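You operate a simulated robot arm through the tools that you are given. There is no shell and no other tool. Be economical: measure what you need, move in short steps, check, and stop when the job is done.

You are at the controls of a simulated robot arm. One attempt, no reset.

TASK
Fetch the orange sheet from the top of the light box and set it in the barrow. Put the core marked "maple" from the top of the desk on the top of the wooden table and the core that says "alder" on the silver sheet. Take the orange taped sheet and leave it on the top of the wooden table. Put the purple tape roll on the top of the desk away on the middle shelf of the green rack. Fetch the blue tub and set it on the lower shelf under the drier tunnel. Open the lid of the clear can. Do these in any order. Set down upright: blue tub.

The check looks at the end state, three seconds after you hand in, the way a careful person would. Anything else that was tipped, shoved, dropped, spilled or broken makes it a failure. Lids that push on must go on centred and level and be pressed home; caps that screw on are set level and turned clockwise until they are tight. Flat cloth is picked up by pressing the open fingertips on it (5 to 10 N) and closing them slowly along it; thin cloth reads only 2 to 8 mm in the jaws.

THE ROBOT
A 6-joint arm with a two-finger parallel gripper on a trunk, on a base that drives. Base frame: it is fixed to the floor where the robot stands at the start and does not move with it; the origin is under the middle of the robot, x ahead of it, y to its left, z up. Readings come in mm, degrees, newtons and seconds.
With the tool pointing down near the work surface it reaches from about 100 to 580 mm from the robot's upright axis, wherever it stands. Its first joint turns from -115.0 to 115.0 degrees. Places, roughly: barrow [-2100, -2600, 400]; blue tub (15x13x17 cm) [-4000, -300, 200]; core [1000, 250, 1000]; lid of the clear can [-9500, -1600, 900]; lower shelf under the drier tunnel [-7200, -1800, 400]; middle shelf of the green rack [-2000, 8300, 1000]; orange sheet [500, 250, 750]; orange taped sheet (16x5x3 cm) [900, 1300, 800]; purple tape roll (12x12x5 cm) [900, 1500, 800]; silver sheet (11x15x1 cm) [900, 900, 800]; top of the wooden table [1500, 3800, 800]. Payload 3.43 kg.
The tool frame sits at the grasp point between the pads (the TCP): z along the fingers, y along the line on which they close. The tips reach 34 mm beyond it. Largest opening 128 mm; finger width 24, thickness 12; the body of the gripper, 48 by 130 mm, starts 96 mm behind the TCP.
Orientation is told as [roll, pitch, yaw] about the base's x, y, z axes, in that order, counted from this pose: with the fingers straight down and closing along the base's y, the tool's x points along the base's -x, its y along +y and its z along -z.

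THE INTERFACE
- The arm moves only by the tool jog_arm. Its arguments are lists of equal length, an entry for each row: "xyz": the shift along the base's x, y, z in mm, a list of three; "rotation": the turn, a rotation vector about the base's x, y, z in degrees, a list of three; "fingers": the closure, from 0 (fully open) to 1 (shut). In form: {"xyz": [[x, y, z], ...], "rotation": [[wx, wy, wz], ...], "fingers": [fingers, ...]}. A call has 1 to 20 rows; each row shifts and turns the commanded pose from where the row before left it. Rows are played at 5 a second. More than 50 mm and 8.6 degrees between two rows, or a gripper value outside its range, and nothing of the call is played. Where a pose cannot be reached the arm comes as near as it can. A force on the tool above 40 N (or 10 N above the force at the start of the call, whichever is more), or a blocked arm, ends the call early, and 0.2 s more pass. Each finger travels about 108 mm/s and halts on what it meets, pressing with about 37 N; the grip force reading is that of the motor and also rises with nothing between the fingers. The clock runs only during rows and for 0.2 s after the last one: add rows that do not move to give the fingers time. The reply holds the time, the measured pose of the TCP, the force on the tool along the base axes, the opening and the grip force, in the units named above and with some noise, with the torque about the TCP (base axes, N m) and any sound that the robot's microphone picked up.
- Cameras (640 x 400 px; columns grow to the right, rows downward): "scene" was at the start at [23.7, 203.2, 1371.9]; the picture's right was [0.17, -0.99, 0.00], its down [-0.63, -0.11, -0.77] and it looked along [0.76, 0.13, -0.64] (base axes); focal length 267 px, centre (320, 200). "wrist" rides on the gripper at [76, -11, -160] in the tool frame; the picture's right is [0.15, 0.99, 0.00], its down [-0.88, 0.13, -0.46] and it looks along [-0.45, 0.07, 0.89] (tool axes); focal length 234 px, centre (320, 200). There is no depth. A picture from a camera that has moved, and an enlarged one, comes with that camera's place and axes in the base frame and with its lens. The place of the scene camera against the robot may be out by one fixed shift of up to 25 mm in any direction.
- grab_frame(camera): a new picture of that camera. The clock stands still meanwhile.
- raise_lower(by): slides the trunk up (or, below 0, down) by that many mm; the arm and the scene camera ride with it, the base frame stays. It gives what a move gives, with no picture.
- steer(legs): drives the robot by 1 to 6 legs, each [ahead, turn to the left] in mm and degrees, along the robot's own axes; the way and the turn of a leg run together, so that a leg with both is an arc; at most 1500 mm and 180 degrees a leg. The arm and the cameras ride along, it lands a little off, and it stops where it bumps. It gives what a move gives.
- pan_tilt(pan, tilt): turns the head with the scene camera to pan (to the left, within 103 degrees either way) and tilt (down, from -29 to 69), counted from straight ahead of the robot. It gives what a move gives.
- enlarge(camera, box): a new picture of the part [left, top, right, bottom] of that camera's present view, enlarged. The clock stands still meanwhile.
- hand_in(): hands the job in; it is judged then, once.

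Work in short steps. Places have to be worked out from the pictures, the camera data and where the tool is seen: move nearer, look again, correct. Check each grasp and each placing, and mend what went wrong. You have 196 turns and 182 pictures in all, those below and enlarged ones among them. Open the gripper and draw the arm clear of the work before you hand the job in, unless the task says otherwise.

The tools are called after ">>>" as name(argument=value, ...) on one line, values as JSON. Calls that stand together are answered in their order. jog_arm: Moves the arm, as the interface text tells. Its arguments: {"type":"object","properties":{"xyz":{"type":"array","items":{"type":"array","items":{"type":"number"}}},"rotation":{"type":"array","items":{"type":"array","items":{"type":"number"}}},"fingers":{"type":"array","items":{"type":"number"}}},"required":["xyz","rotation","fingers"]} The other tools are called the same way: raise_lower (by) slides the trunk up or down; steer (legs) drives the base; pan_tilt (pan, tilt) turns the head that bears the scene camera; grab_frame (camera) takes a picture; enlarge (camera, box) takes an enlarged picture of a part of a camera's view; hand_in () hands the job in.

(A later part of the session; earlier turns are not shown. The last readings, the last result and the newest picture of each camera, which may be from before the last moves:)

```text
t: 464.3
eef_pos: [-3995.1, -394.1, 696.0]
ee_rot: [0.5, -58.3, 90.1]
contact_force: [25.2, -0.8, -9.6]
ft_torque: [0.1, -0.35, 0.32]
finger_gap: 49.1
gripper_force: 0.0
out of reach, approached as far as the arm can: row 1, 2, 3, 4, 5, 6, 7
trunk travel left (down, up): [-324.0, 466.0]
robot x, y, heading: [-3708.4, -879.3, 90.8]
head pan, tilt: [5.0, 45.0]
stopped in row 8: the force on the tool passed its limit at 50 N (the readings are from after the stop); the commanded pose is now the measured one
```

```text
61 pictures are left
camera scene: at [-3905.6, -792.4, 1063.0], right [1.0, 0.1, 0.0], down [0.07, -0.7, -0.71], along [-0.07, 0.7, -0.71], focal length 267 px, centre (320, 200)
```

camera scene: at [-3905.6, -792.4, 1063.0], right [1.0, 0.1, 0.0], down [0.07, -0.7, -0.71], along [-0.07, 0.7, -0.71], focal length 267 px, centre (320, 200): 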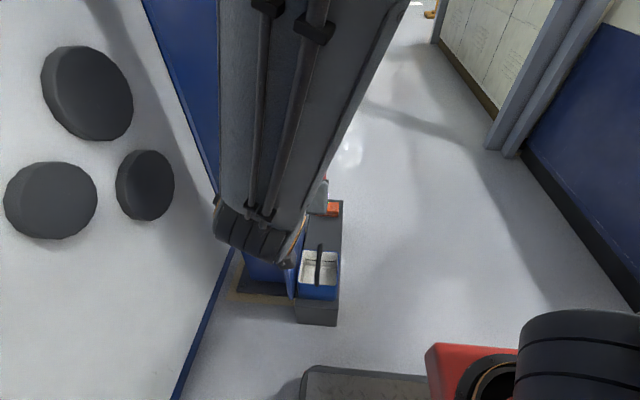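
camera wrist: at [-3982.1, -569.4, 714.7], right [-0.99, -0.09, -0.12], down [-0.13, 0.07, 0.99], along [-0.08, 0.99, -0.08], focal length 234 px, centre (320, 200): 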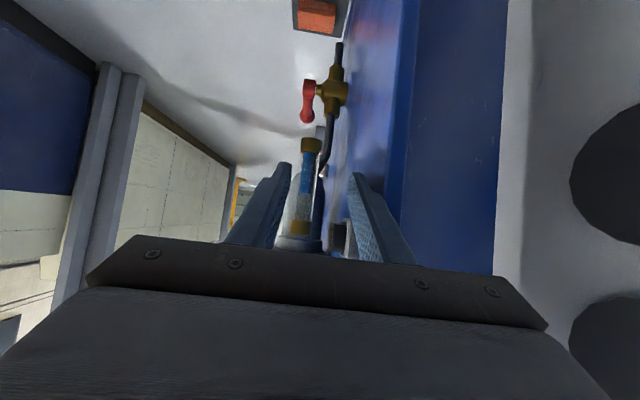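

The arm drifted and a finger touched the blue post. I move back +x.

>>> jog_arm(xyz=[[10, -5, 0], [15, -5, 0], [15, 0, 0], [10, 0, 0]], rotation=[[0, 0, 0], [0, 0, 0], [0, 0, 0], [0, 0, 0]], fingers=[0.5, 0.5, 0.5, 0.5])

>>> grab_frame(camera="wrist")

>>> grab_frame(camera="scene")

```text
t: 465.3
eef_pos: [-3996.3, -390.6, 699.3]
ee_rot: [0.9, -58.5, 90.1]
contact_force: [28.0, -15.8, -5.7]
ft_torque: [0.14, -0.13, 0.96]
finger_gap: 47.9
gripper_force: 0.1
out of reach, approached as far as the arm can: row 1, 2, 3, 4
trunk travel left (down, up): [-324.0, 466.0]
robot x, y, heading: [-3712.7, -882.3, 90.8]
head pan, tilt: [5.0, 45.0]
```

```text
60 pictures are left
camera wrist: at [-3981.8, -566.1, 717.5], right [-0.99, -0.09, -0.12], down [-0.12, 0.07, 0.99], along [-0.08, 0.99, -0.08], focal length 234 px, centre (320, 200)
```

wrist: 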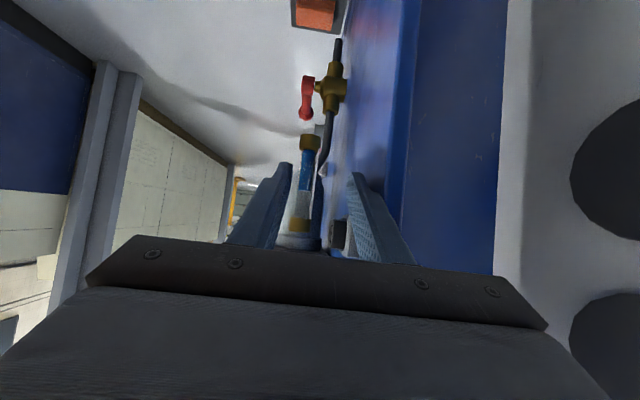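

```text
59 pictures are left
camera scene: at [-3905.4, -793.9, 1063.4], right [0.99, 0.1, 0.0], down [0.07, -0.7, -0.71], along [-0.07, 0.7, -0.71], focal length 267 px, centre (320, 200)
```

scene: 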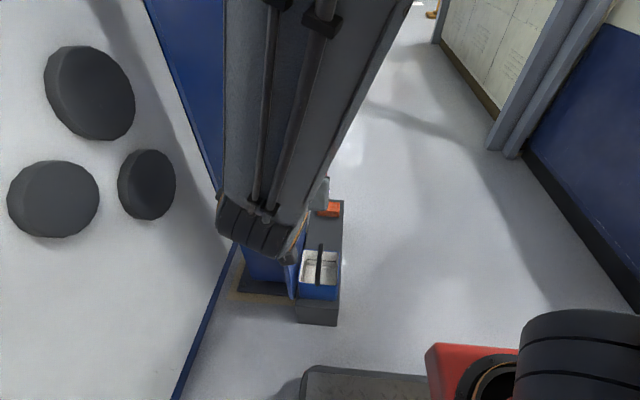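

That posture is at the arm's inner limit. I back the base off 150 so the arm can stretch.

>>> steer(legs=[[-150, 0]])

>>> jog_arm(xyz=[[20, 20, 0], [20, 20, 0], [15, 20, 0], [0, 20, 0]], rotation=[[0, 0, 0], [0, 0, 0], [0, 0, 0], [0, 0, 0]], fingers=[0.5, 0.5, 0.5, 0.5])

>>> grab_frame(camera="wrist")

>>> grab_frame(camera="scene")

```text
t: 466.6
eef_pos: [-3996.4, -542.6, 699.2]
ee_rot: [0.9, -58.5, 90.2]
contact_force: [0.3, -0.2, 0.2]
ft_torque: [-0.01, -0.02, 0.03]
finger_gap: 64.2
gripper_force: 0.0
trunk travel left (down, up): [-324.0, 466.0]
robot x, y, heading: [-3707.5, -1034.5, 90.8]
head pan, tilt: [5.0, 45.0]
```

```text
t: 467.6
eef_pos: [-3950.7, -452.5, 700.0]
ee_rot: [0.9, -58.5, 90.2]
contact_force: [-0.5, 0.0, -0.2]
ft_torque: [0.03, -0.01, 0.01]
finger_gap: 64.0
gripper_force: 0.0
out of reach, approached as far as the arm can: row 1, 2
trunk travel left (down, up): [-324.0, 466.0]
robot x, y, heading: [-3709.7, -1032.2, 91.0]
head pan, tilt: [5.0, 45.0]
```

```text
58 pictures are left
camera wrist: at [-3935.4, -628.6, 717.3], right [-0.99, -0.09, -0.12], down [-0.12, 0.07, 0.99], along [-0.08, 0.99, -0.08], focal length 234 px, centre (320, 200)
```

wrist: 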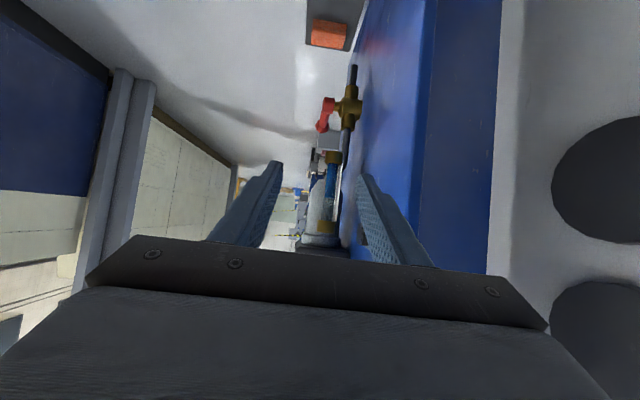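

```text
57 pictures are left
camera scene: at [-3904.0, -946.7, 1063.1], right [0.99, 0.11, 0.0], down [0.08, -0.7, -0.71], along [-0.08, 0.7, -0.71], focal length 267 px, centre (320, 200)
```

scene: 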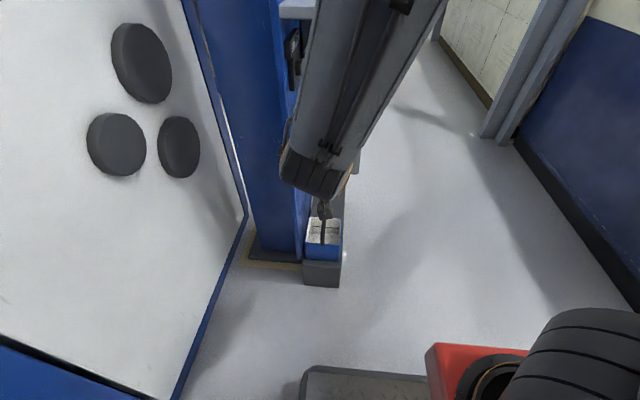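

I back off another 100 and lower the trunk 310 to bring the gripper to handle height, then look with the wrist camera.

>>> steer(legs=[[-110, 0]])

>>> raise_lower(by=-300)

>>> grab_frame(camera="wrist")

>>> grab_frame(camera="scene")

```text
t: 468.9
eef_pos: [-3948.5, -565.7, 700.7]
ee_rot: [0.9, -58.4, 90.4]
contact_force: [1.0, -0.4, 0.0]
ft_torque: [0.02, 0.03, -0.01]
finger_gap: 64.0
gripper_force: 0.1
trunk travel left (down, up): [-324.0, 466.0]
robot x, y, heading: [-3703.9, -1142.2, 91.2]
head pan, tilt: [5.0, 45.0]
```

```text
t: 471.9
eef_pos: [-3950.2, -505.4, 397.5]
ee_rot: [0.9, -58.5, 90.4]
contact_force: [-1.1, 1.0, -0.7]
ft_torque: [0.0, 0.03, -0.01]
finger_gap: 63.5
gripper_force: 0.1
trunk travel left (down, up): [-24.0, 766.0]
robot x, y, heading: [-3704.6, -1146.0, 91.3]
head pan, tilt: [5.0, 45.0]
```

```text
56 pictures are left
camera wrist: at [-3935.5, -680.9, 417.3], right [-0.99, -0.1, -0.12], down [-0.12, 0.07, 0.99], along [-0.09, 0.99, -0.08], focal length 234 px, centre (320, 200)
```

wrist: 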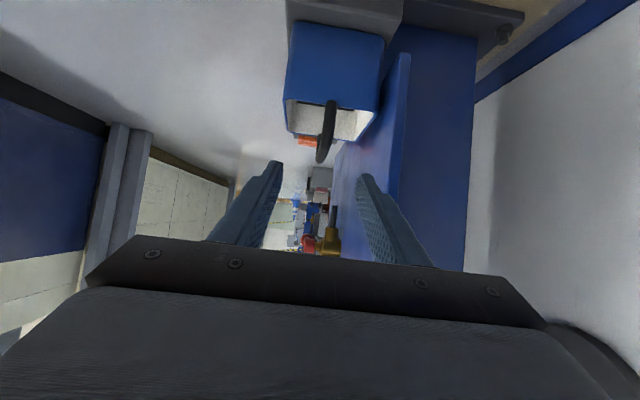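

```text
55 pictures are left
camera scene: at [-3903.7, -975.9, 763.1], right [0.99, 0.11, 0.0], down [0.08, -0.7, -0.71], along [-0.08, 0.7, -0.71], focal length 267 px, centre (320, 200)
```

scene: 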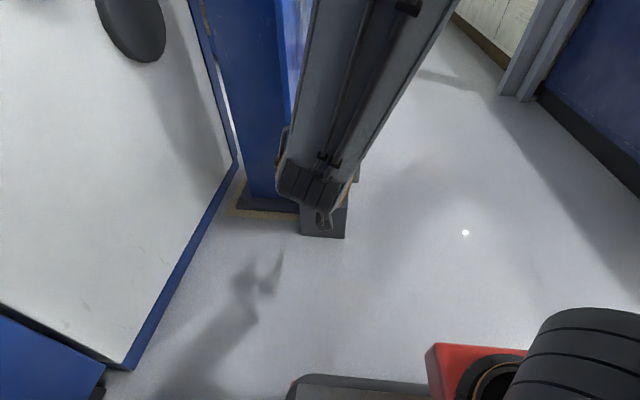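

Tub centre x about -3966; handle apex about y -300, z 335. I advance to a pre-grasp point and check.

>>> jog_arm(xyz=[[-3, 29, -5.6], [-3, 29, -5.6], [-3, 29, -5.6], [-2, 29, -5.6], [-2, 29, -5.6]], rotation=[[0, 0, 0], [0, 0, 0], [0, 0, 0], [0, 0, 0], [0, 0, 0]], fingers=[0.5, 0.55, 0.55, 0.55, 0.55])

>>> grab_frame(camera="wrist")

```text
t: 473.1
eef_pos: [-3964.9, -362.4, 371.8]
ee_rot: [0.9, -58.5, 90.3]
contact_force: [0.2, 0.1, -0.3]
ft_torque: [0.01, 0.0, 0.01]
finger_gap: 57.9
gripper_force: 0.0
trunk travel left (down, up): [-24.0, 766.0]
robot x, y, heading: [-3705.3, -1143.8, 91.1]
head pan, tilt: [5.0, 45.0]
```

```text
54 pictures are left
camera wrist: at [-3949.2, -538.0, 389.9], right [-0.99, -0.1, -0.12], down [-0.12, 0.07, 0.99], along [-0.09, 0.99, -0.08], focal length 234 px, centre (320, 200)
```

wrist: 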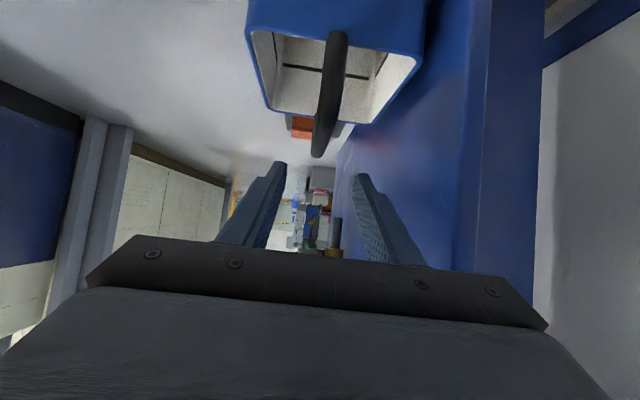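

Apex about (-3965, -285, 318). I advance onto the handle and close.

>>> jog_arm(xyz=[[0, 18, -12], [0, 18, -12], [0, 18, -12], [0, 18, -12]], rotation=[[0, 0, 0], [0, 0, 0], [0, 0, 0], [0, 0, 0]], fingers=[0.55, 0.55, 0.55, 0.55])

>>> grab_frame(camera="wrist")

```text
t: 474.1
eef_pos: [-3966.0, -289.2, 325.3]
ee_rot: [0.9, -58.5, 90.4]
contact_force: [0.1, 0.5, -0.6]
ft_torque: [-0.05, 0.01, -0.02]
finger_gap: 57.5
gripper_force: 0.1
trunk travel left (down, up): [-24.0, 766.0]
robot x, y, heading: [-3704.6, -1145.2, 91.0]
head pan, tilt: [5.0, 45.0]
```

```text
53 pictures are left
camera wrist: at [-3950.4, -464.0, 343.0], right [-0.99, -0.1, -0.12], down [-0.12, 0.07, 0.99], along [-0.09, 0.99, -0.08], focal length 234 px, centre (320, 200)
```

wrist: 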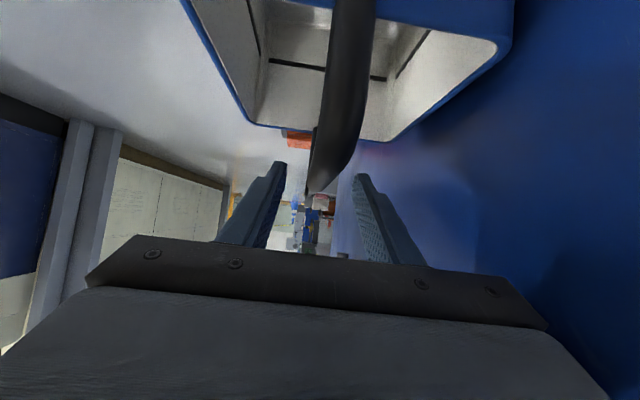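

Handle top lines up with the TCP. I go 8 mm lower so the strap sits well between the pads, then close and lift a little.

>>> jog_arm(xyz=[[0, 2, -8], [0, 0, 0], [0, 0, 0], [0, 0, 0], [0, 0, 0], [0, 0, 0]], rotation=[[0, 0, 0], [0, 0, 0], [0, 0, 0], [0, 0, 0], [0, 0, 0], [0, 0, 0]], fingers=[0.55, 0.65, 0.75, 0.85, 0.95, 0.95])

>>> raise_lower(by=30)

>>> grab_frame(camera="wrist")

```text
t: 475.4
eef_pos: [-3965.6, -287.6, 316.8]
ee_rot: [1.0, -58.5, 90.3]
contact_force: [0.6, 0.7, -0.9]
ft_torque: [0.06, -0.13, 0.07]
finger_gap: 15.9
gripper_force: 37.9
trunk travel left (down, up): [-24.0, 766.0]
robot x, y, heading: [-3703.9, -1146.0, 91.1]
head pan, tilt: [5.0, 45.0]
```

```text
t: 476.2
eef_pos: [-3963.0, -287.8, 346.0]
ee_rot: [0.9, -58.5, 90.3]
contact_force: [-0.1, -0.3, -1.6]
ft_torque: [0.09, 0.03, 0.02]
finger_gap: 15.8
gripper_force: 37.0
trunk travel left (down, up): [-54.0, 736.0]
robot x, y, heading: [-3706.4, -1145.1, 91.0]
head pan, tilt: [5.0, 45.0]
```

```text
52 pictures are left
camera wrist: at [-3948.5, -462.0, 363.0], right [-0.99, -0.1, -0.12], down [-0.12, 0.07, 0.99], along [-0.09, 0.99, -0.08], focal length 234 px, centre (320, 200)
```

wrist: 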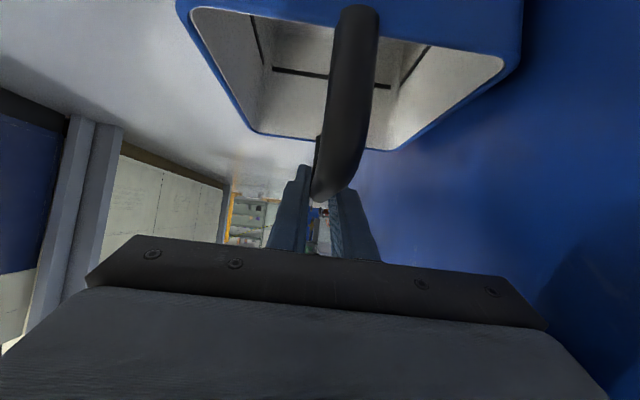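

Tub hangs from the handle. I raise further, back out, and check its attitude.

>>> raise_lower(by=150)

>>> steer(legs=[[-250, 0]])

>>> raise_lower(by=200)

>>> grab_frame(camera="scene")

```text
t: 477.9
eef_pos: [-3963.6, -287.2, 495.9]
ee_rot: [0.9, -58.5, 90.3]
contact_force: [0.4, 0.0, -2.0]
ft_torque: [0.09, 0.0, 0.01]
finger_gap: 15.7
gripper_force: 36.7
trunk travel left (down, up): [-204.0, 586.0]
robot x, y, heading: [-3702.1, -1146.1, 91.1]
head pan, tilt: [5.0, 45.0]
```

```text
t: 479.8
eef_pos: [-3965.5, -532.6, 495.3]
ee_rot: [0.9, -58.5, 90.9]
contact_force: [-0.9, -0.4, -1.6]
ft_torque: [0.06, -0.01, -0.01]
finger_gap: 15.8
gripper_force: 36.6
trunk travel left (down, up): [-204.0, 586.0]
robot x, y, heading: [-3699.9, -1387.7, 91.6]
head pan, tilt: [5.0, 45.0]
```

```text
t: 481.9
eef_pos: [-3966.1, -532.9, 694.9]
ee_rot: [0.9, -58.4, 90.9]
contact_force: [-0.2, -0.2, -1.7]
ft_torque: [0.1, -0.03, 0.02]
finger_gap: 15.7
gripper_force: 36.9
trunk travel left (down, up): [-404.0, 386.0]
robot x, y, heading: [-3698.4, -1394.3, 92.1]
head pan, tilt: [5.0, 45.0]
```

```text
51 pictures are left
camera scene: at [-3895.7, -1327.7, 1143.0], right [0.99, 0.12, 0.0], down [0.08, -0.7, -0.71], along [-0.08, 0.7, -0.71], focal length 267 px, centre (320, 200)
```

scene: 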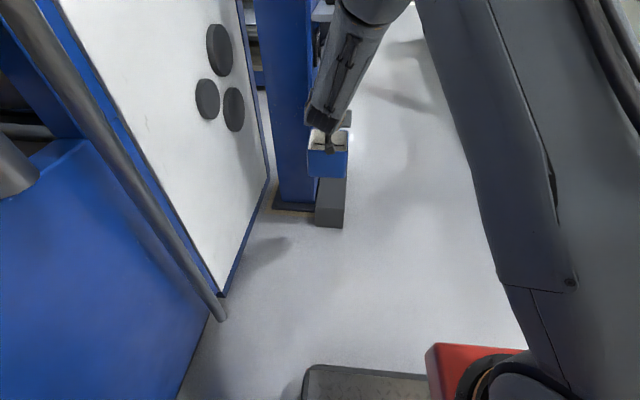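

Tub hangs level. I retract the arm, reverse out past the DRIVE console, and face west to view the drier line.

>>> jog_arm(xyz=[[10, -40, 10], [10, -40, 10], [10, -40, 10], [10, -40, 10], [10, -40, 10], [10, -40, 10]], rotation=[[0, 0, 0], [0, 0, 0], [0, 0, 0], [0, 0, 0], [0, 0, 0], [0, 0, 0]], fingers=[0.95, 0.95, 0.95, 0.95, 0.95, 0.95])

>>> steer(legs=[[0, 18], [-470, 0], [0, -20], [-1050, 0], [0, 90]])

>>> pan_tilt(pan=-10, tilt=15)

>>> grab_frame(camera="scene")

```text
t: 483.3
eef_pos: [-3907.4, -775.2, 754.7]
ee_rot: [1.0, -58.4, 90.9]
contact_force: [-0.4, 0.4, -2.3]
ft_torque: [0.12, 0.01, -0.03]
finger_gap: 15.7
gripper_force: 37.4
trunk travel left (down, up): [-404.0, 386.0]
robot x, y, heading: [-3698.4, -1389.4, 91.9]
head pan, tilt: [5.0, 45.0]
```

```text
t: 494.6
eef_pos: [-3954.1, -2352.8, 752.5]
ee_rot: [1.2, -58.4, 108.2]
contact_force: [-0.1, 0.6, -1.8]
ft_torque: [0.08, 0.01, -0.05]
finger_gap: 16.1
gripper_force: 36.9
trunk travel left (down, up): [-404.0, 386.0]
robot x, y, heading: [-3565.6, -2868.1, 110.7]
head pan, tilt: [5.0, 45.0]
stopped in leg 5: the force on the tool passed its limit at 106 N (the readings are from after the stop); the commanded pose is now the measured one
```

```text
t: 495.6
eef_pos: [-3956.1, -2352.6, 753.5]
ee_rot: [1.2, -58.4, 108.2]
contact_force: [0.8, -0.1, -2.7]
ft_torque: [0.05, 0.02, -0.01]
finger_gap: 15.8
gripper_force: 37.2
trunk travel left (down, up): [-404.0, 386.0]
robot x, y, heading: [-3561.0, -2865.9, 110.7]
head pan, tilt: [-10.0, 15.0]
```

```text
50 pictures are left
camera scene: at [-3754.2, -2857.2, 1189.8], right [0.98, 0.19, 0.0], down [0.05, -0.26, -0.97], along [-0.18, 0.95, -0.26], focal length 267 px, centre (320, 200)
```

scene: 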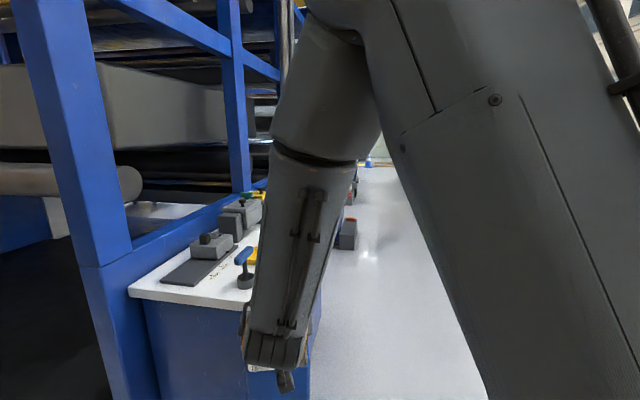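

The tub brushed the console while turning. I turn back, check the tub, raise it above console height, and back off more.

>>> steer(legs=[[0, -20], [-250, 0]])

>>> raise_lower(by=380)

>>> steer(legs=[[0, 90]])

>>> grab_frame(camera="scene")

>>> grab_frame(camera="wrist")

```text
t: 498.5
eef_pos: [-3753.1, -2503.0, 751.9]
ee_rot: [1.3, -58.3, 88.4]
contact_force: [0.9, 0.4, -2.6]
ft_torque: [0.13, -0.03, 0.0]
finger_gap: 15.8
gripper_force: 37.1
trunk travel left (down, up): [-404.0, 386.0]
robot x, y, heading: [-3561.4, -3120.7, 91.2]
head pan, tilt: [-10.0, 15.0]
```

```text
t: 502.2
eef_pos: [-3753.9, -2502.8, 1132.4]
ee_rot: [1.1, -58.4, 88.3]
contact_force: [0.5, 0.3, -1.9]
ft_torque: [0.08, 0.0, -0.01]
finger_gap: 15.8
gripper_force: 36.8
trunk travel left (down, up): [-784.0, 6.0]
robot x, y, heading: [-3557.9, -3120.9, 91.1]
head pan, tilt: [-10.0, 15.0]
```

```text
t: 506.4
eef_pos: [-4171.8, -3329.6, 1133.0]
ee_rot: [1.3, -58.4, 179.7]
contact_force: [-0.2, -0.4, -1.8]
ft_torque: [0.03, 0.08, 0.0]
finger_gap: 15.8
gripper_force: 36.9
trunk travel left (down, up): [-784.0, 6.0]
robot x, y, heading: [-3559.2, -3116.6, -177.6]
head pan, tilt: [-10.0, 15.0]
```

```text
49 pictures are left
camera scene: at [-3524.5, -3304.5, 1569.9], right [0.13, 0.99, 0.0], down [0.26, -0.03, -0.97], along [-0.96, 0.13, -0.26], focal length 267 px, centre (320, 200)
```

scene: 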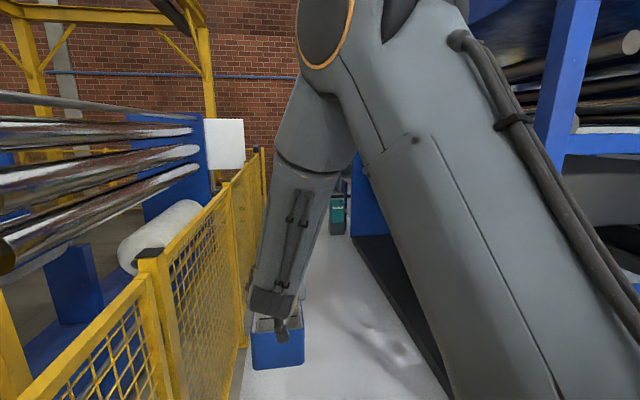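

```text
48 pictures are left
camera wrist: at [-3996.1, -3314.6, 1151.0], right [0.09, -0.99, -0.11], down [-0.07, -0.12, 0.99], along [-0.99, -0.08, -0.08], focal length 234 px, centre (320, 200)
```

wrist: 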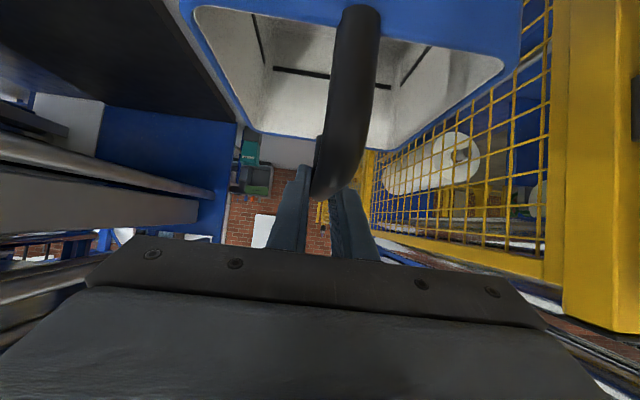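

The tub is fine and level. The corridor runs west between the fence and the line. I drive on 2.2 m and look to the right.

>>> steer(legs=[[0, -4], [1100, 0], [1100, 0]])

>>> pan_tilt(pan=0, tilt=25)

>>> grab_frame(camera="scene")

```text
t: 517.7
eef_pos: [-6374.5, -3224.2, 1132.5]
ee_rot: [1.4, -58.4, 176.2]
contact_force: [0.0, -0.2, -2.7]
ft_torque: [-0.01, 0.09, -0.02]
finger_gap: 15.9
gripper_force: 37.0
trunk travel left (down, up): [-784.0, 6.0]
robot x, y, heading: [-5751.7, -3054.6, 179.0]
head pan, tilt: [-10.0, 15.0]
```

```text
t: 518.4
eef_pos: [-6376.1, -3222.9, 1133.1]
ee_rot: [1.2, -58.4, 176.1]
contact_force: [0.3, 0.7, -2.4]
ft_torque: [0.0, 0.07, 0.02]
finger_gap: 16.1
gripper_force: 37.3
trunk travel left (down, up): [-784.0, 6.0]
robot x, y, heading: [-5748.5, -3055.6, 179.0]
head pan, tilt: [0.0, 25.0]
```

```text
47 pictures are left
camera scene: at [-5726.9, -3255.2, 1553.7], right [0.02, 1.0, 0.0], down [0.42, -0.01, -0.91], along [-0.91, 0.02, -0.42], focal length 267 px, centre (320, 200)
```

scene: 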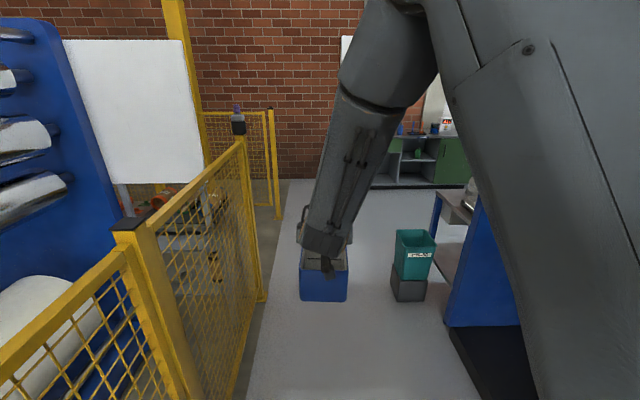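

A bench with a lower shelf appears beyond the blue machine, with a teal bin before it. I drive 800 more and look right.

>>> steer(legs=[[900, 0]])

>>> pan_tilt(pan=-20, tilt=25)

>>> grab_frame(camera="scene")

```text
t: 523.1
eef_pos: [-7267.2, -3214.9, 1133.1]
ee_rot: [1.3, -58.4, 176.7]
contact_force: [-0.8, -1.3, -2.2]
ft_torque: [0.03, 0.09, 0.0]
finger_gap: 16.0
gripper_force: 36.8
trunk travel left (down, up): [-784.0, 6.0]
robot x, y, heading: [-6643.3, -3039.5, 179.5]
head pan, tilt: [0.0, 25.0]
```

```text
t: 524.0
eef_pos: [-7266.0, -3215.6, 1132.6]
ee_rot: [1.4, -58.5, 176.6]
contact_force: [0.2, -0.2, -2.1]
ft_torque: [0.0, 0.06, 0.01]
finger_gap: 15.8
gripper_force: 37.0
trunk travel left (down, up): [-784.0, 6.0]
robot x, y, heading: [-6644.1, -3043.1, 179.2]
head pan, tilt: [-20.0, 25.0]
```

```text
46 pictures are left
camera scene: at [-6612.5, -3210.0, 1553.7], right [0.35, 0.94, 0.0], down [0.4, -0.15, -0.91], along [-0.85, 0.32, -0.42], focal length 267 px, centre (320, 200)
```

scene: 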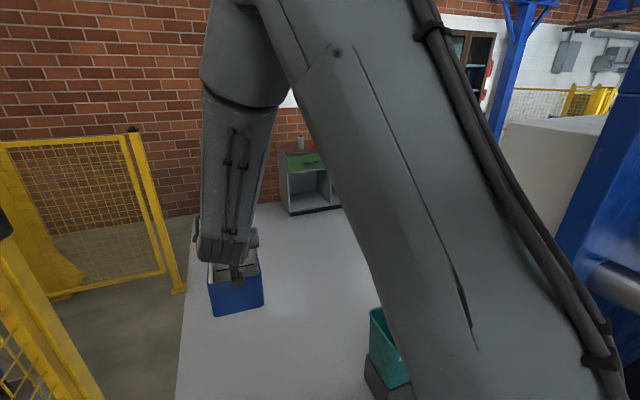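

The arm blocks the view; I move on 550 and turn right 45° to see the shelf head-on.

>>> steer(legs=[[500, 0], [0, -50]])

>>> pan_tilt(pan=-15, tilt=35)

>>> grab_frame(camera="scene")

```text
t: 529.2
eef_pos: [-7673.9, -2665.4, 1132.7]
ee_rot: [1.1, -58.3, 126.1]
contact_force: [-0.1, 0.1, -1.9]
ft_torque: [0.08, 0.02, 0.0]
finger_gap: 15.7
gripper_force: 37.2
trunk travel left (down, up): [-784.0, 6.0]
robot x, y, heading: [-7153.3, -3039.7, 128.9]
head pan, tilt: [-20.0, 25.0]
```

```text
t: 529.9
eef_pos: [-7673.1, -2667.2, 1133.1]
ee_rot: [1.2, -58.4, 126.2]
contact_force: [-1.0, 0.1, -2.9]
ft_torque: [0.06, 0.06, -0.04]
finger_gap: 15.7
gripper_force: 37.2
trunk travel left (down, up): [-784.0, 6.0]
robot x, y, heading: [-7152.1, -3043.3, 128.8]
head pan, tilt: [-15.0, 35.0]
```

```text
45 pictures are left
camera scene: at [-7261.1, -3178.0, 1537.9], right [0.91, 0.41, 0.0], down [0.23, -0.52, -0.82], along [-0.33, 0.75, -0.57], focal length 267 px, centre (320, 200)
```

scene: 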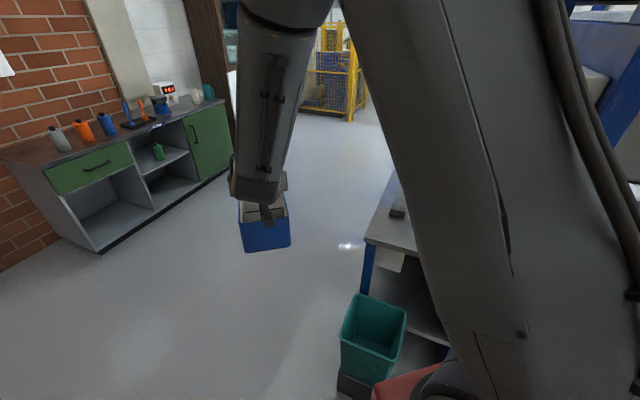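

The table's lower shelf can be reached from its open west end. I go round: west, north, then face east.

>>> steer(legs=[[0, 51], [1050, 0], [0, -90], [950, 0], [0, -90]])

>>> pan_tilt(pan=0, tilt=35)

>>> grab_frame(camera="scene")

```text
t: 550.0
eef_pos: [-7537.2, -1947.8, 1133.2]
ee_rot: [1.1, -58.4, -7.5]
contact_force: [0.3, -0.4, -2.3]
ft_torque: [-0.02, -0.04, -0.02]
finger_gap: 16.3
gripper_force: 37.4
trunk travel left (down, up): [-784.0, 6.0]
robot x, y, heading: [-8170.1, -2065.3, -4.4]
head pan, tilt: [-15.0, 35.0]
```

```text
t: 550.8
eef_pos: [-7537.1, -1947.4, 1132.8]
ee_rot: [1.2, -58.5, -7.5]
contact_force: [0.2, 0.1, -1.9]
ft_torque: [-0.02, -0.08, 0.0]
finger_gap: 15.7
gripper_force: 36.3
trunk travel left (down, up): [-784.0, 6.0]
robot x, y, heading: [-8167.5, -2068.6, -4.5]
head pan, tilt: [0.0, 35.0]
```

```text
44 pictures are left
camera scene: at [-8170.6, -1874.7, 1537.9], right [-0.08, -1.0, 0.0], down [-0.57, 0.05, -0.82], along [0.82, -0.07, -0.57], focal length 267 px, centre (320, 200)
```

scene: 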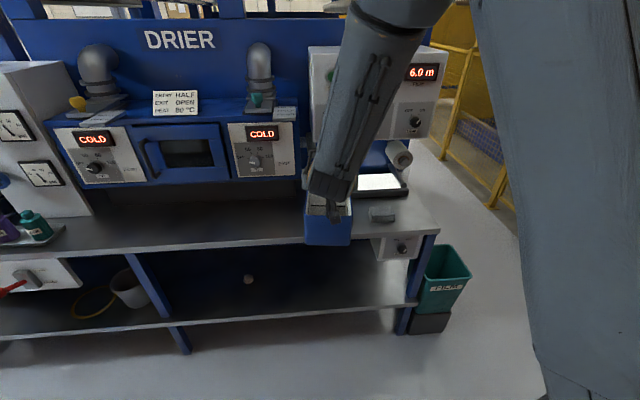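

The lower shelf is clear in the middle. I back up 230, lower the trunk so the tub is at shelf level, and look.

>>> steer(legs=[[-230, 0]])

>>> raise_lower(by=-400)

>>> raise_lower(by=-130)

>>> grab_frame(camera="scene")

>>> grab_frame(camera="wrist")

```text
t: 552.5
eef_pos: [-7761.6, -1929.7, 1132.3]
ee_rot: [1.3, -58.4, -7.7]
contact_force: [-0.2, 0.9, -1.9]
ft_torque: [-0.02, -0.13, 0.01]
finger_gap: 15.8
gripper_force: 36.5
trunk travel left (down, up): [-784.0, 6.0]
robot x, y, heading: [-8396.4, -2045.7, -4.6]
head pan, tilt: [0.0, 35.0]
```

```text
t: 556.3
eef_pos: [-7762.2, -1930.6, 732.9]
ee_rot: [1.4, -58.4, -7.7]
contact_force: [-0.7, 0.4, -2.6]
ft_torque: [-0.04, -0.04, 0.03]
finger_gap: 15.6
gripper_force: 36.9
trunk travel left (down, up): [-384.0, 406.0]
robot x, y, heading: [-8393.7, -2044.8, -4.5]
head pan, tilt: [0.0, 35.0]
```

```text
t: 557.9
eef_pos: [-7755.6, -1930.8, 602.9]
ee_rot: [1.3, -58.4, -7.6]
contact_force: [0.9, 0.9, -1.5]
ft_torque: [0.02, -0.07, 0.01]
finger_gap: 15.6
gripper_force: 37.2
trunk travel left (down, up): [-254.0, 536.0]
robot x, y, heading: [-8392.1, -2045.5, -4.6]
head pan, tilt: [0.0, 35.0]
```

```text
43 pictures are left
camera scene: at [-8248.7, -1868.3, 1007.9], right [-0.08, -1.0, 0.0], down [-0.57, 0.05, -0.82], along [0.82, -0.07, -0.57], focal length 267 px, centre (320, 200)
```

scene: 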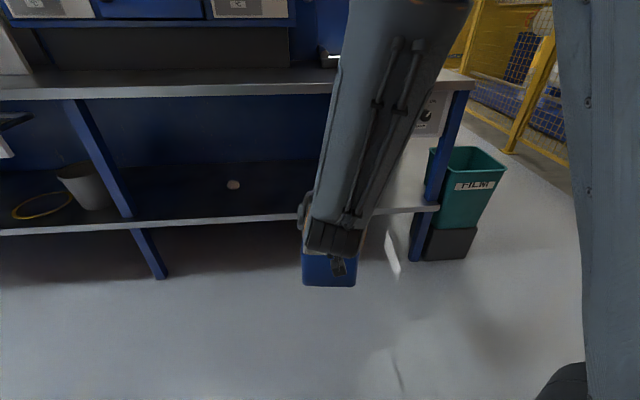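

```text
42 pictures are left
camera wrist: at [-7929.9, -1921.8, 621.1], right [0.04, 0.99, -0.11], down [0.09, 0.11, 0.99], along [1.0, -0.05, -0.08], focal length 234 px, centre (320, 200)
```

wrist: 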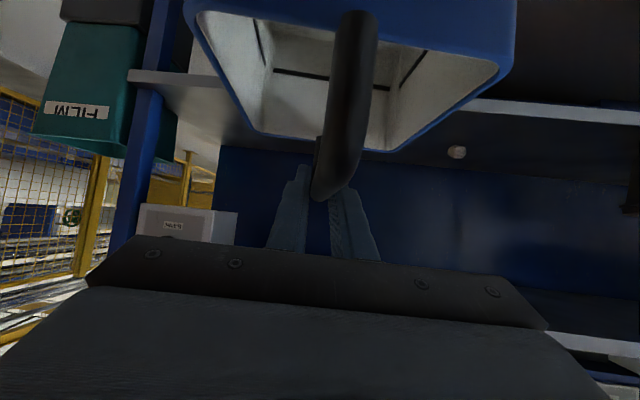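

The shelf front is at x about -7520, z about 400; table underside about 815. The tub bottom is about 60 above the shelf. I drive in 360.

>>> steer(legs=[[360, 0]])

>>> grab_frame(camera="scene")

```text
t: 560.2
eef_pos: [-7394.4, -1963.4, 602.5]
ee_rot: [1.1, -58.4, -7.8]
contact_force: [-0.8, -0.3, -2.2]
ft_torque: [0.0, -0.09, 0.02]
finger_gap: 15.8
gripper_force: 36.8
trunk travel left (down, up): [-254.0, 536.0]
robot x, y, heading: [-8034.9, -2075.7, -5.0]
head pan, tilt: [0.0, 35.0]
```

```text
41 pictures are left
camera scene: at [-7887.6, -1899.5, 1007.9], right [-0.09, -1.0, 0.0], down [-0.57, 0.05, -0.82], along [0.82, -0.07, -0.57], focal length 267 px, centre (320, 200)
```

scene: 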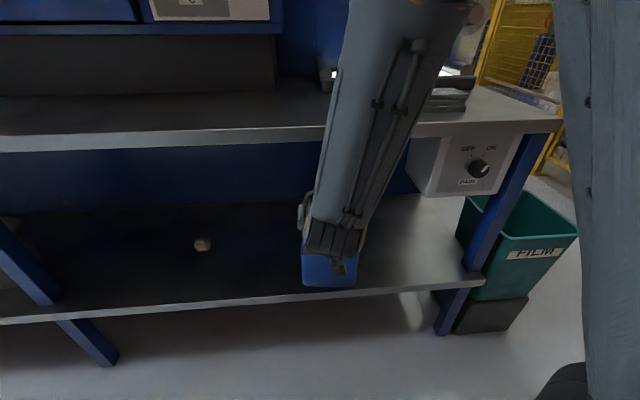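

By refined parallax the shelf edge is nearer x -7455, so I move in 90 more.

>>> steer(legs=[[90, 0]])

>>> raise_lower(by=-40)

>>> grab_frame(camera="scene")

>>> grab_frame(camera="wrist")

```text
t: 561.4
eef_pos: [-7302.9, -1971.4, 602.0]
ee_rot: [1.2, -58.4, -7.7]
contact_force: [0.2, 0.1, -2.3]
ft_torque: [-0.02, -0.07, 0.03]
finger_gap: 15.8
gripper_force: 37.2
trunk travel left (down, up): [-254.0, 536.0]
robot x, y, heading: [-7944.8, -2085.7, -5.1]
head pan, tilt: [0.0, 35.0]
```

```text
t: 562.2
eef_pos: [-7292.7, -1972.0, 562.6]
ee_rot: [1.2, -58.2, -7.7]
contact_force: [0.2, 0.3, -2.8]
ft_torque: [0.0, -0.11, 0.01]
finger_gap: 15.6
gripper_force: 37.0
trunk travel left (down, up): [-214.0, 576.0]
robot x, y, heading: [-7942.8, -2085.4, -5.2]
head pan, tilt: [0.0, 35.0]
```

```text
40 pictures are left
camera scene: at [-7785.7, -1908.5, 967.8], right [-0.09, -1.0, 0.0], down [-0.57, 0.05, -0.82], along [0.82, -0.07, -0.57], focal length 267 px, centre (320, 200)
```

scene: 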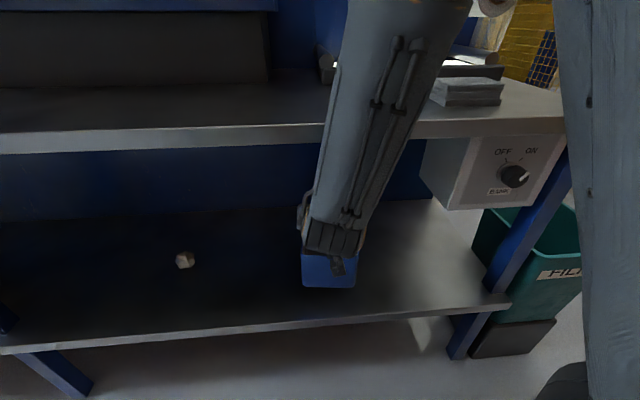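

```text
39 pictures are left
camera wrist: at [-7468.1, -1961.6, 581.3], right [0.04, 0.99, -0.11], down [0.09, 0.11, 0.99], along [1.0, -0.05, -0.08], focal length 234 px, centre (320, 200)
```

wrist: 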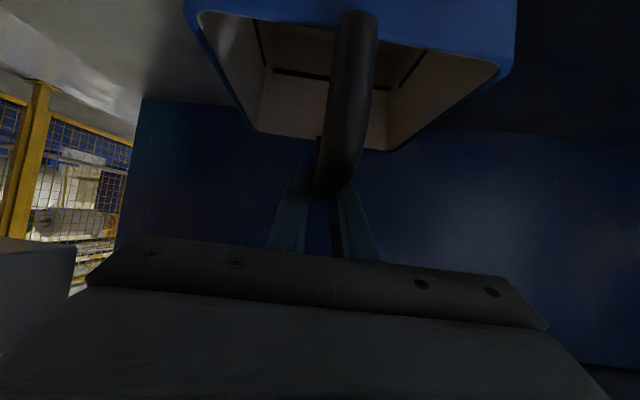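

Well inside. I lower in small trunk steps and watch the force.

>>> raise_lower(by=-12)

>>> raise_lower(by=-6)

>>> raise_lower(by=-5)

```text
t: 562.8
eef_pos: [-7291.1, -1970.4, 550.0]
ee_rot: [0.9, -58.2, -7.7]
contact_force: [-0.3, -0.5, -2.2]
ft_torque: [0.0, -0.1, 0.01]
finger_gap: 15.9
gripper_force: 37.0
trunk travel left (down, up): [-202.0, 588.0]
robot x, y, heading: [-7942.0, -2085.1, -4.9]
head pan, tilt: [0.0, 35.0]
```

```text
t: 563.3
eef_pos: [-7290.3, -1970.5, 544.6]
ee_rot: [0.9, -58.1, -7.6]
contact_force: [-0.5, -0.8, -2.0]
ft_torque: [0.03, -0.07, -0.01]
finger_gap: 16.1
gripper_force: 36.9
trunk travel left (down, up): [-196.0, 594.0]
robot x, y, heading: [-7946.5, -2086.0, -5.1]
head pan, tilt: [0.0, 35.0]
```

```text
t: 563.9
eef_pos: [-7288.4, -1969.3, 538.2]
ee_rot: [0.7, -58.2, -7.7]
contact_force: [-0.9, -0.3, -1.7]
ft_torque: [-0.04, -0.07, 0.01]
finger_gap: 15.8
gripper_force: 36.9
trunk travel left (down, up): [-191.0, 599.0]
robot x, y, heading: [-7943.9, -2082.6, -5.0]
head pan, tilt: [0.0, 35.0]
```

>>> raise_lower(by=-5)

>>> raise_lower(by=-5)

>>> raise_lower(by=-4)

>>> enlarge(camera="scene", box=[240, 220, 420, 340])

```text
t: 564.4
eef_pos: [-7288.1, -1969.5, 533.4]
ee_rot: [0.7, -58.0, -7.6]
contact_force: [-0.3, -0.7, -3.0]
ft_torque: [-0.04, -0.04, -0.01]
finger_gap: 15.7
gripper_force: 36.5
trunk travel left (down, up): [-186.0, 604.0]
robot x, y, heading: [-7947.7, -2085.3, -5.0]
head pan, tilt: [0.0, 35.0]
```

```text
t: 565.0
eef_pos: [-7287.8, -1968.0, 529.5]
ee_rot: [0.6, -57.9, -7.7]
contact_force: [0.1, -0.2, -2.8]
ft_torque: [-0.03, -0.1, 0.0]
finger_gap: 15.7
gripper_force: 36.9
trunk travel left (down, up): [-181.0, 609.0]
robot x, y, heading: [-7946.4, -2081.4, -4.9]
head pan, tilt: [0.0, 35.0]
```

```text
t: 565.5
eef_pos: [-7286.4, -1968.7, 525.9]
ee_rot: [0.5, -57.9, -7.7]
contact_force: [-0.3, -0.3, -2.8]
ft_torque: [-0.02, -0.06, -0.01]
finger_gap: 15.9
gripper_force: 36.8
trunk travel left (down, up): [-177.0, 613.0]
robot x, y, heading: [-7944.4, -2085.7, -5.1]
head pan, tilt: [0.0, 35.0]
```

```text
3.33 times, centred on (330, 280) of scene
camera zoom: at [-7775.4, -1909.4, 930.8], right [-0.09, -1.0, 0.0], down [-0.57, 0.05, -0.82], along [0.82, -0.07, -0.57], focal length 891 px, centre (287, -67)
```

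zoom: 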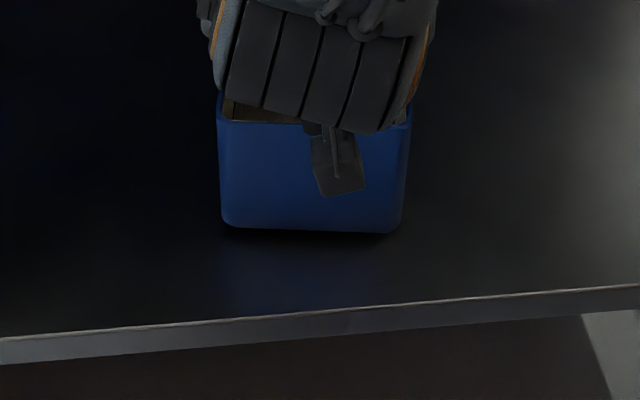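

The shelf is very near. I finish with small arm steps instead of the trunk.

>>> jog_arm(xyz=[[0, 0, -3], [0, 0, -3]], rotation=[[0, 0, 0], [0, 0, 0]], fingers=[0.95, 0.95])

>>> jog_arm(xyz=[[0, 0, -3], [0, 0, -3]], rotation=[[0, 0, 0], [0, 0, 0]], fingers=[0.95, 0.95])

>>> enlarge(camera="scene", box=[240, 220, 420, 340])

```text
t: 566.1
eef_pos: [-7286.5, -1970.8, 519.1]
ee_rot: [0.6, -58.0, -7.7]
contact_force: [0.1, -0.4, -2.2]
ft_torque: [-0.04, -0.12, -0.01]
finger_gap: 15.9
gripper_force: 36.9
trunk travel left (down, up): [-177.0, 613.0]
robot x, y, heading: [-7946.2, -2083.3, -5.2]
head pan, tilt: [0.0, 35.0]
```

```text
t: 566.7
eef_pos: [-7285.1, -1969.8, 517.0]
ee_rot: [0.8, -58.4, -8.0]
contact_force: [-3.4, -5.6, 32.6]
ft_torque: [-0.25, -0.4, 0.0]
finger_gap: 15.4
gripper_force: 36.8
trunk travel left (down, up): [-177.0, 613.0]
robot x, y, heading: [-7942.6, -2087.5, -5.2]
head pan, tilt: [0.0, 35.0]
```

```text
3.33 times, centred on (330, 280) of scene
camera zoom: at [-7776.4, -1909.7, 931.3], right [-0.09, -1.0, 0.0], down [-0.57, 0.05, -0.82], along [0.82, -0.07, -0.57], focal length 891 px, centre (287, -67)
```

zoom: 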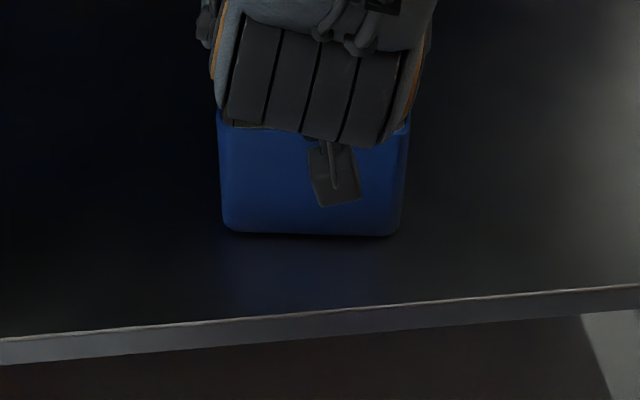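

Seated (32 N). I ease off, open, and withdraw along the tool axis.

>>> jog_arm(xyz=[[0, 0, 2], [0, 0, 0], [0, 0, 0], [0, 0, 0]], rotation=[[0, 0, 0], [0, 0, 0], [0, 0, 0], [0, 0, 0]], fingers=[0.95, 0.8, 0.65, 0.55])

>>> jog_arm(xyz=[[-12, 1.7, 8], [-20, 2.8, 12], [-20, 2.8, 12], [-20, 2.8, 12], [-20, 2.8, 12]], rotation=[[0, 0, 0], [0, 0, 0], [0, 0, 0], [0, 0, 0], [0, 0, 0]], fingers=[0.55, 0.55, 0.55, 0.55, 0.55])

>>> grab_frame(camera="scene")

```text
t: 567.7
eef_pos: [-7287.3, -1969.1, 516.3]
ee_rot: [0.5, -57.9, -7.6]
contact_force: [0.8, 0.2, -0.4]
ft_torque: [-0.01, 0.0, 0.01]
finger_gap: 57.6
gripper_force: 0.0
trunk travel left (down, up): [-177.0, 613.0]
robot x, y, heading: [-7945.7, -2087.7, -5.0]
head pan, tilt: [0.0, 35.0]
```

```text
t: 568.9
eef_pos: [-7328.9, -1917.7, 575.0]
ee_rot: [0.4, -57.8, -7.7]
contact_force: [0.0, 0.2, -1.6]
ft_torque: [0.0, 0.02, -0.03]
finger_gap: 57.8
gripper_force: 0.0
out of reach, approached as far as the arm can: row 1, 2, 3, 4, 5
trunk travel left (down, up): [-177.0, 613.0]
robot x, y, heading: [-7945.0, -2087.3, -5.0]
head pan, tilt: [0.0, 35.0]
```

```text
36 pictures are left
camera scene: at [-7775.5, -1909.4, 930.9], right [-0.09, -1.0, 0.0], down [-0.57, 0.05, -0.82], along [0.82, -0.07, -0.57], focal length 267 px, centre (320, 200)
```

scene: 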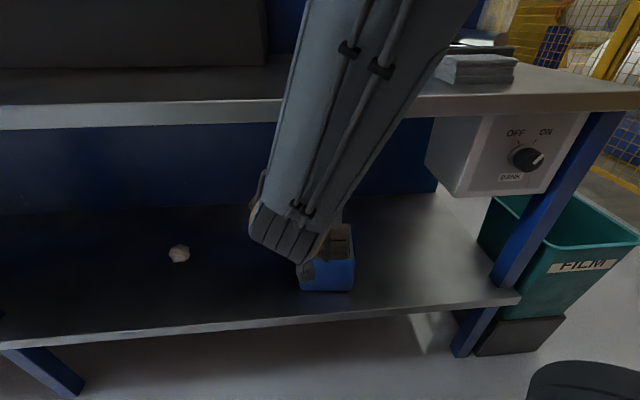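

The fingers are free of the handle. I reverse the base out and check the tub.

>>> steer(legs=[[-350, 0]])

>>> enlarge(camera="scene", box=[200, 100, 440, 260])

```text
t: 571.1
eef_pos: [-7673.2, -1887.8, 574.4]
ee_rot: [0.4, -57.9, -7.7]
contact_force: [-0.5, 0.9, 0.3]
ft_torque: [-0.01, -0.01, 0.02]
finger_gap: 57.6
gripper_force: 0.1
trunk travel left (down, up): [-177.0, 613.0]
robot x, y, heading: [-8285.3, -2057.0, -5.0]
head pan, tilt: [0.0, 35.0]
```

```text
2.50 times, centred on (320, 180) of scene
camera zoom: at [-8119.9, -1879.2, 930.9], right [-0.09, -1.0, 0.0], down [-0.57, 0.05, -0.82], along [0.82, -0.07, -0.57], focal length 668 px, centre (320, 250)
```

zoom: 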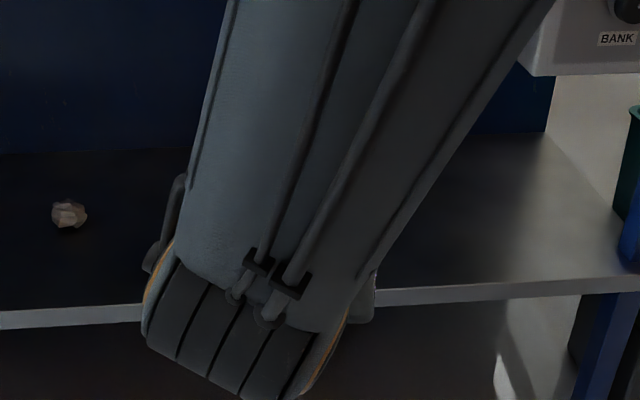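

The arm hides it; I raise the trunk and look with the wrist camera.

>>> grab_frame(camera="wrist")

>>> raise_lower(by=400)

```text
34 pictures are left
camera wrist: at [-7847.7, -1875.8, 595.0], right [0.05, 0.99, -0.12], down [0.1, 0.12, 0.99], along [0.99, -0.06, -0.09], focal length 234 px, centre (320, 200)
```

wrist: 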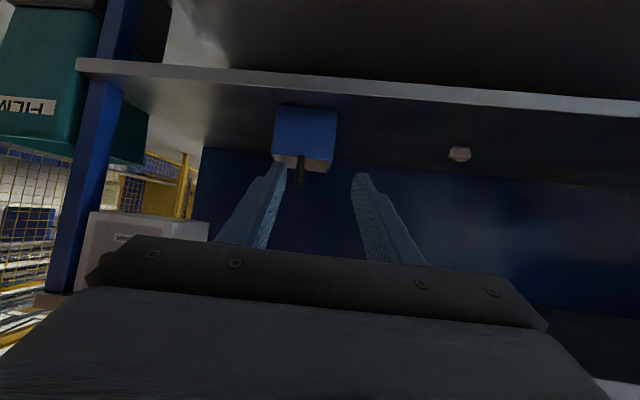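

```text
t: 575.0
eef_pos: [-7672.8, -1887.2, 973.6]
ee_rot: [0.3, -57.7, -7.7]
contact_force: [0.6, -0.6, -0.2]
ft_torque: [-0.01, -0.03, -0.02]
finger_gap: 57.6
gripper_force: 0.1
trunk travel left (down, up): [-577.0, 213.0]
robot x, y, heading: [-8290.5, -2053.9, -4.9]
head pan, tilt: [0.0, 35.0]
```

The tub stands upright on the lower shelf. Now the can: I turn to face the counter in the west.

>>> steer(legs=[[0, 94], [0, 90]])

>>> pan_tilt(pan=-10, tilt=25)

>>> grab_frame(camera="scene")

```text
t: 583.1
eef_pos: [-8898.8, -2242.3, 974.4]
ee_rot: [0.3, -57.9, 174.2]
contact_force: [0.2, -0.7, 0.5]
ft_torque: [-0.05, 0.0, 0.0]
finger_gap: 57.4
gripper_force: 0.0
trunk travel left (down, up): [-577.0, 213.0]
robot x, y, heading: [-8291.3, -2052.1, 177.1]
head pan, tilt: [0.0, 35.0]
```

```text
t: 583.8
eef_pos: [-8898.3, -2244.1, 974.0]
ee_rot: [0.4, -57.9, 174.3]
contact_force: [0.6, 0.3, 0.5]
ft_torque: [-0.01, 0.02, 0.04]
finger_gap: 57.3
gripper_force: 0.0
trunk travel left (down, up): [-577.0, 213.0]
robot x, y, heading: [-8294.9, -2053.3, 177.0]
head pan, tilt: [-10.0, 25.0]
```

```text
33 pictures are left
camera scene: at [-8327.0, -2237.8, 1346.6], right [0.23, 0.97, 0.0], down [0.41, -0.1, -0.91], along [-0.88, 0.21, -0.42], focal length 267 px, centre (320, 200)
```

scene: 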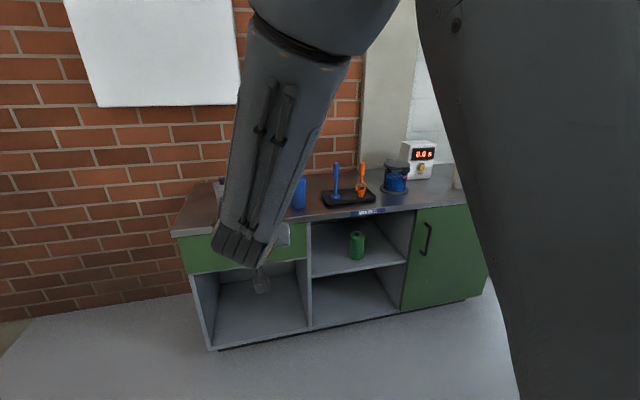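

>>> enlarge(camera="scene", box=[310, 120, 480, 230])

```text
3.64 times, centred on (395, 175) of scene
camera zoom: at [-8327.0, -2237.8, 1346.6], right [0.23, 0.97, 0.0], down [0.41, -0.1, -0.91], along [-0.88, 0.21, -0.42], focal length 972 px, centre (47, 291)
```

zoom: 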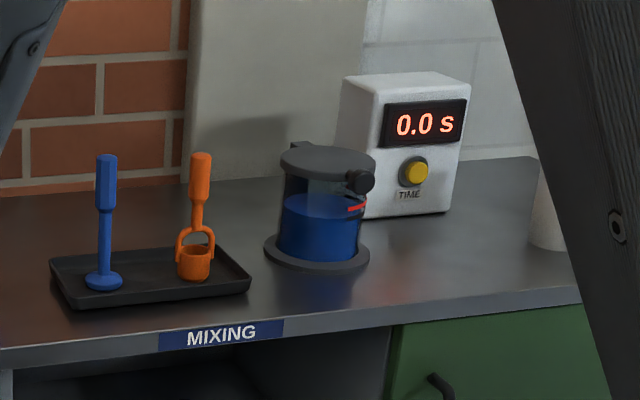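

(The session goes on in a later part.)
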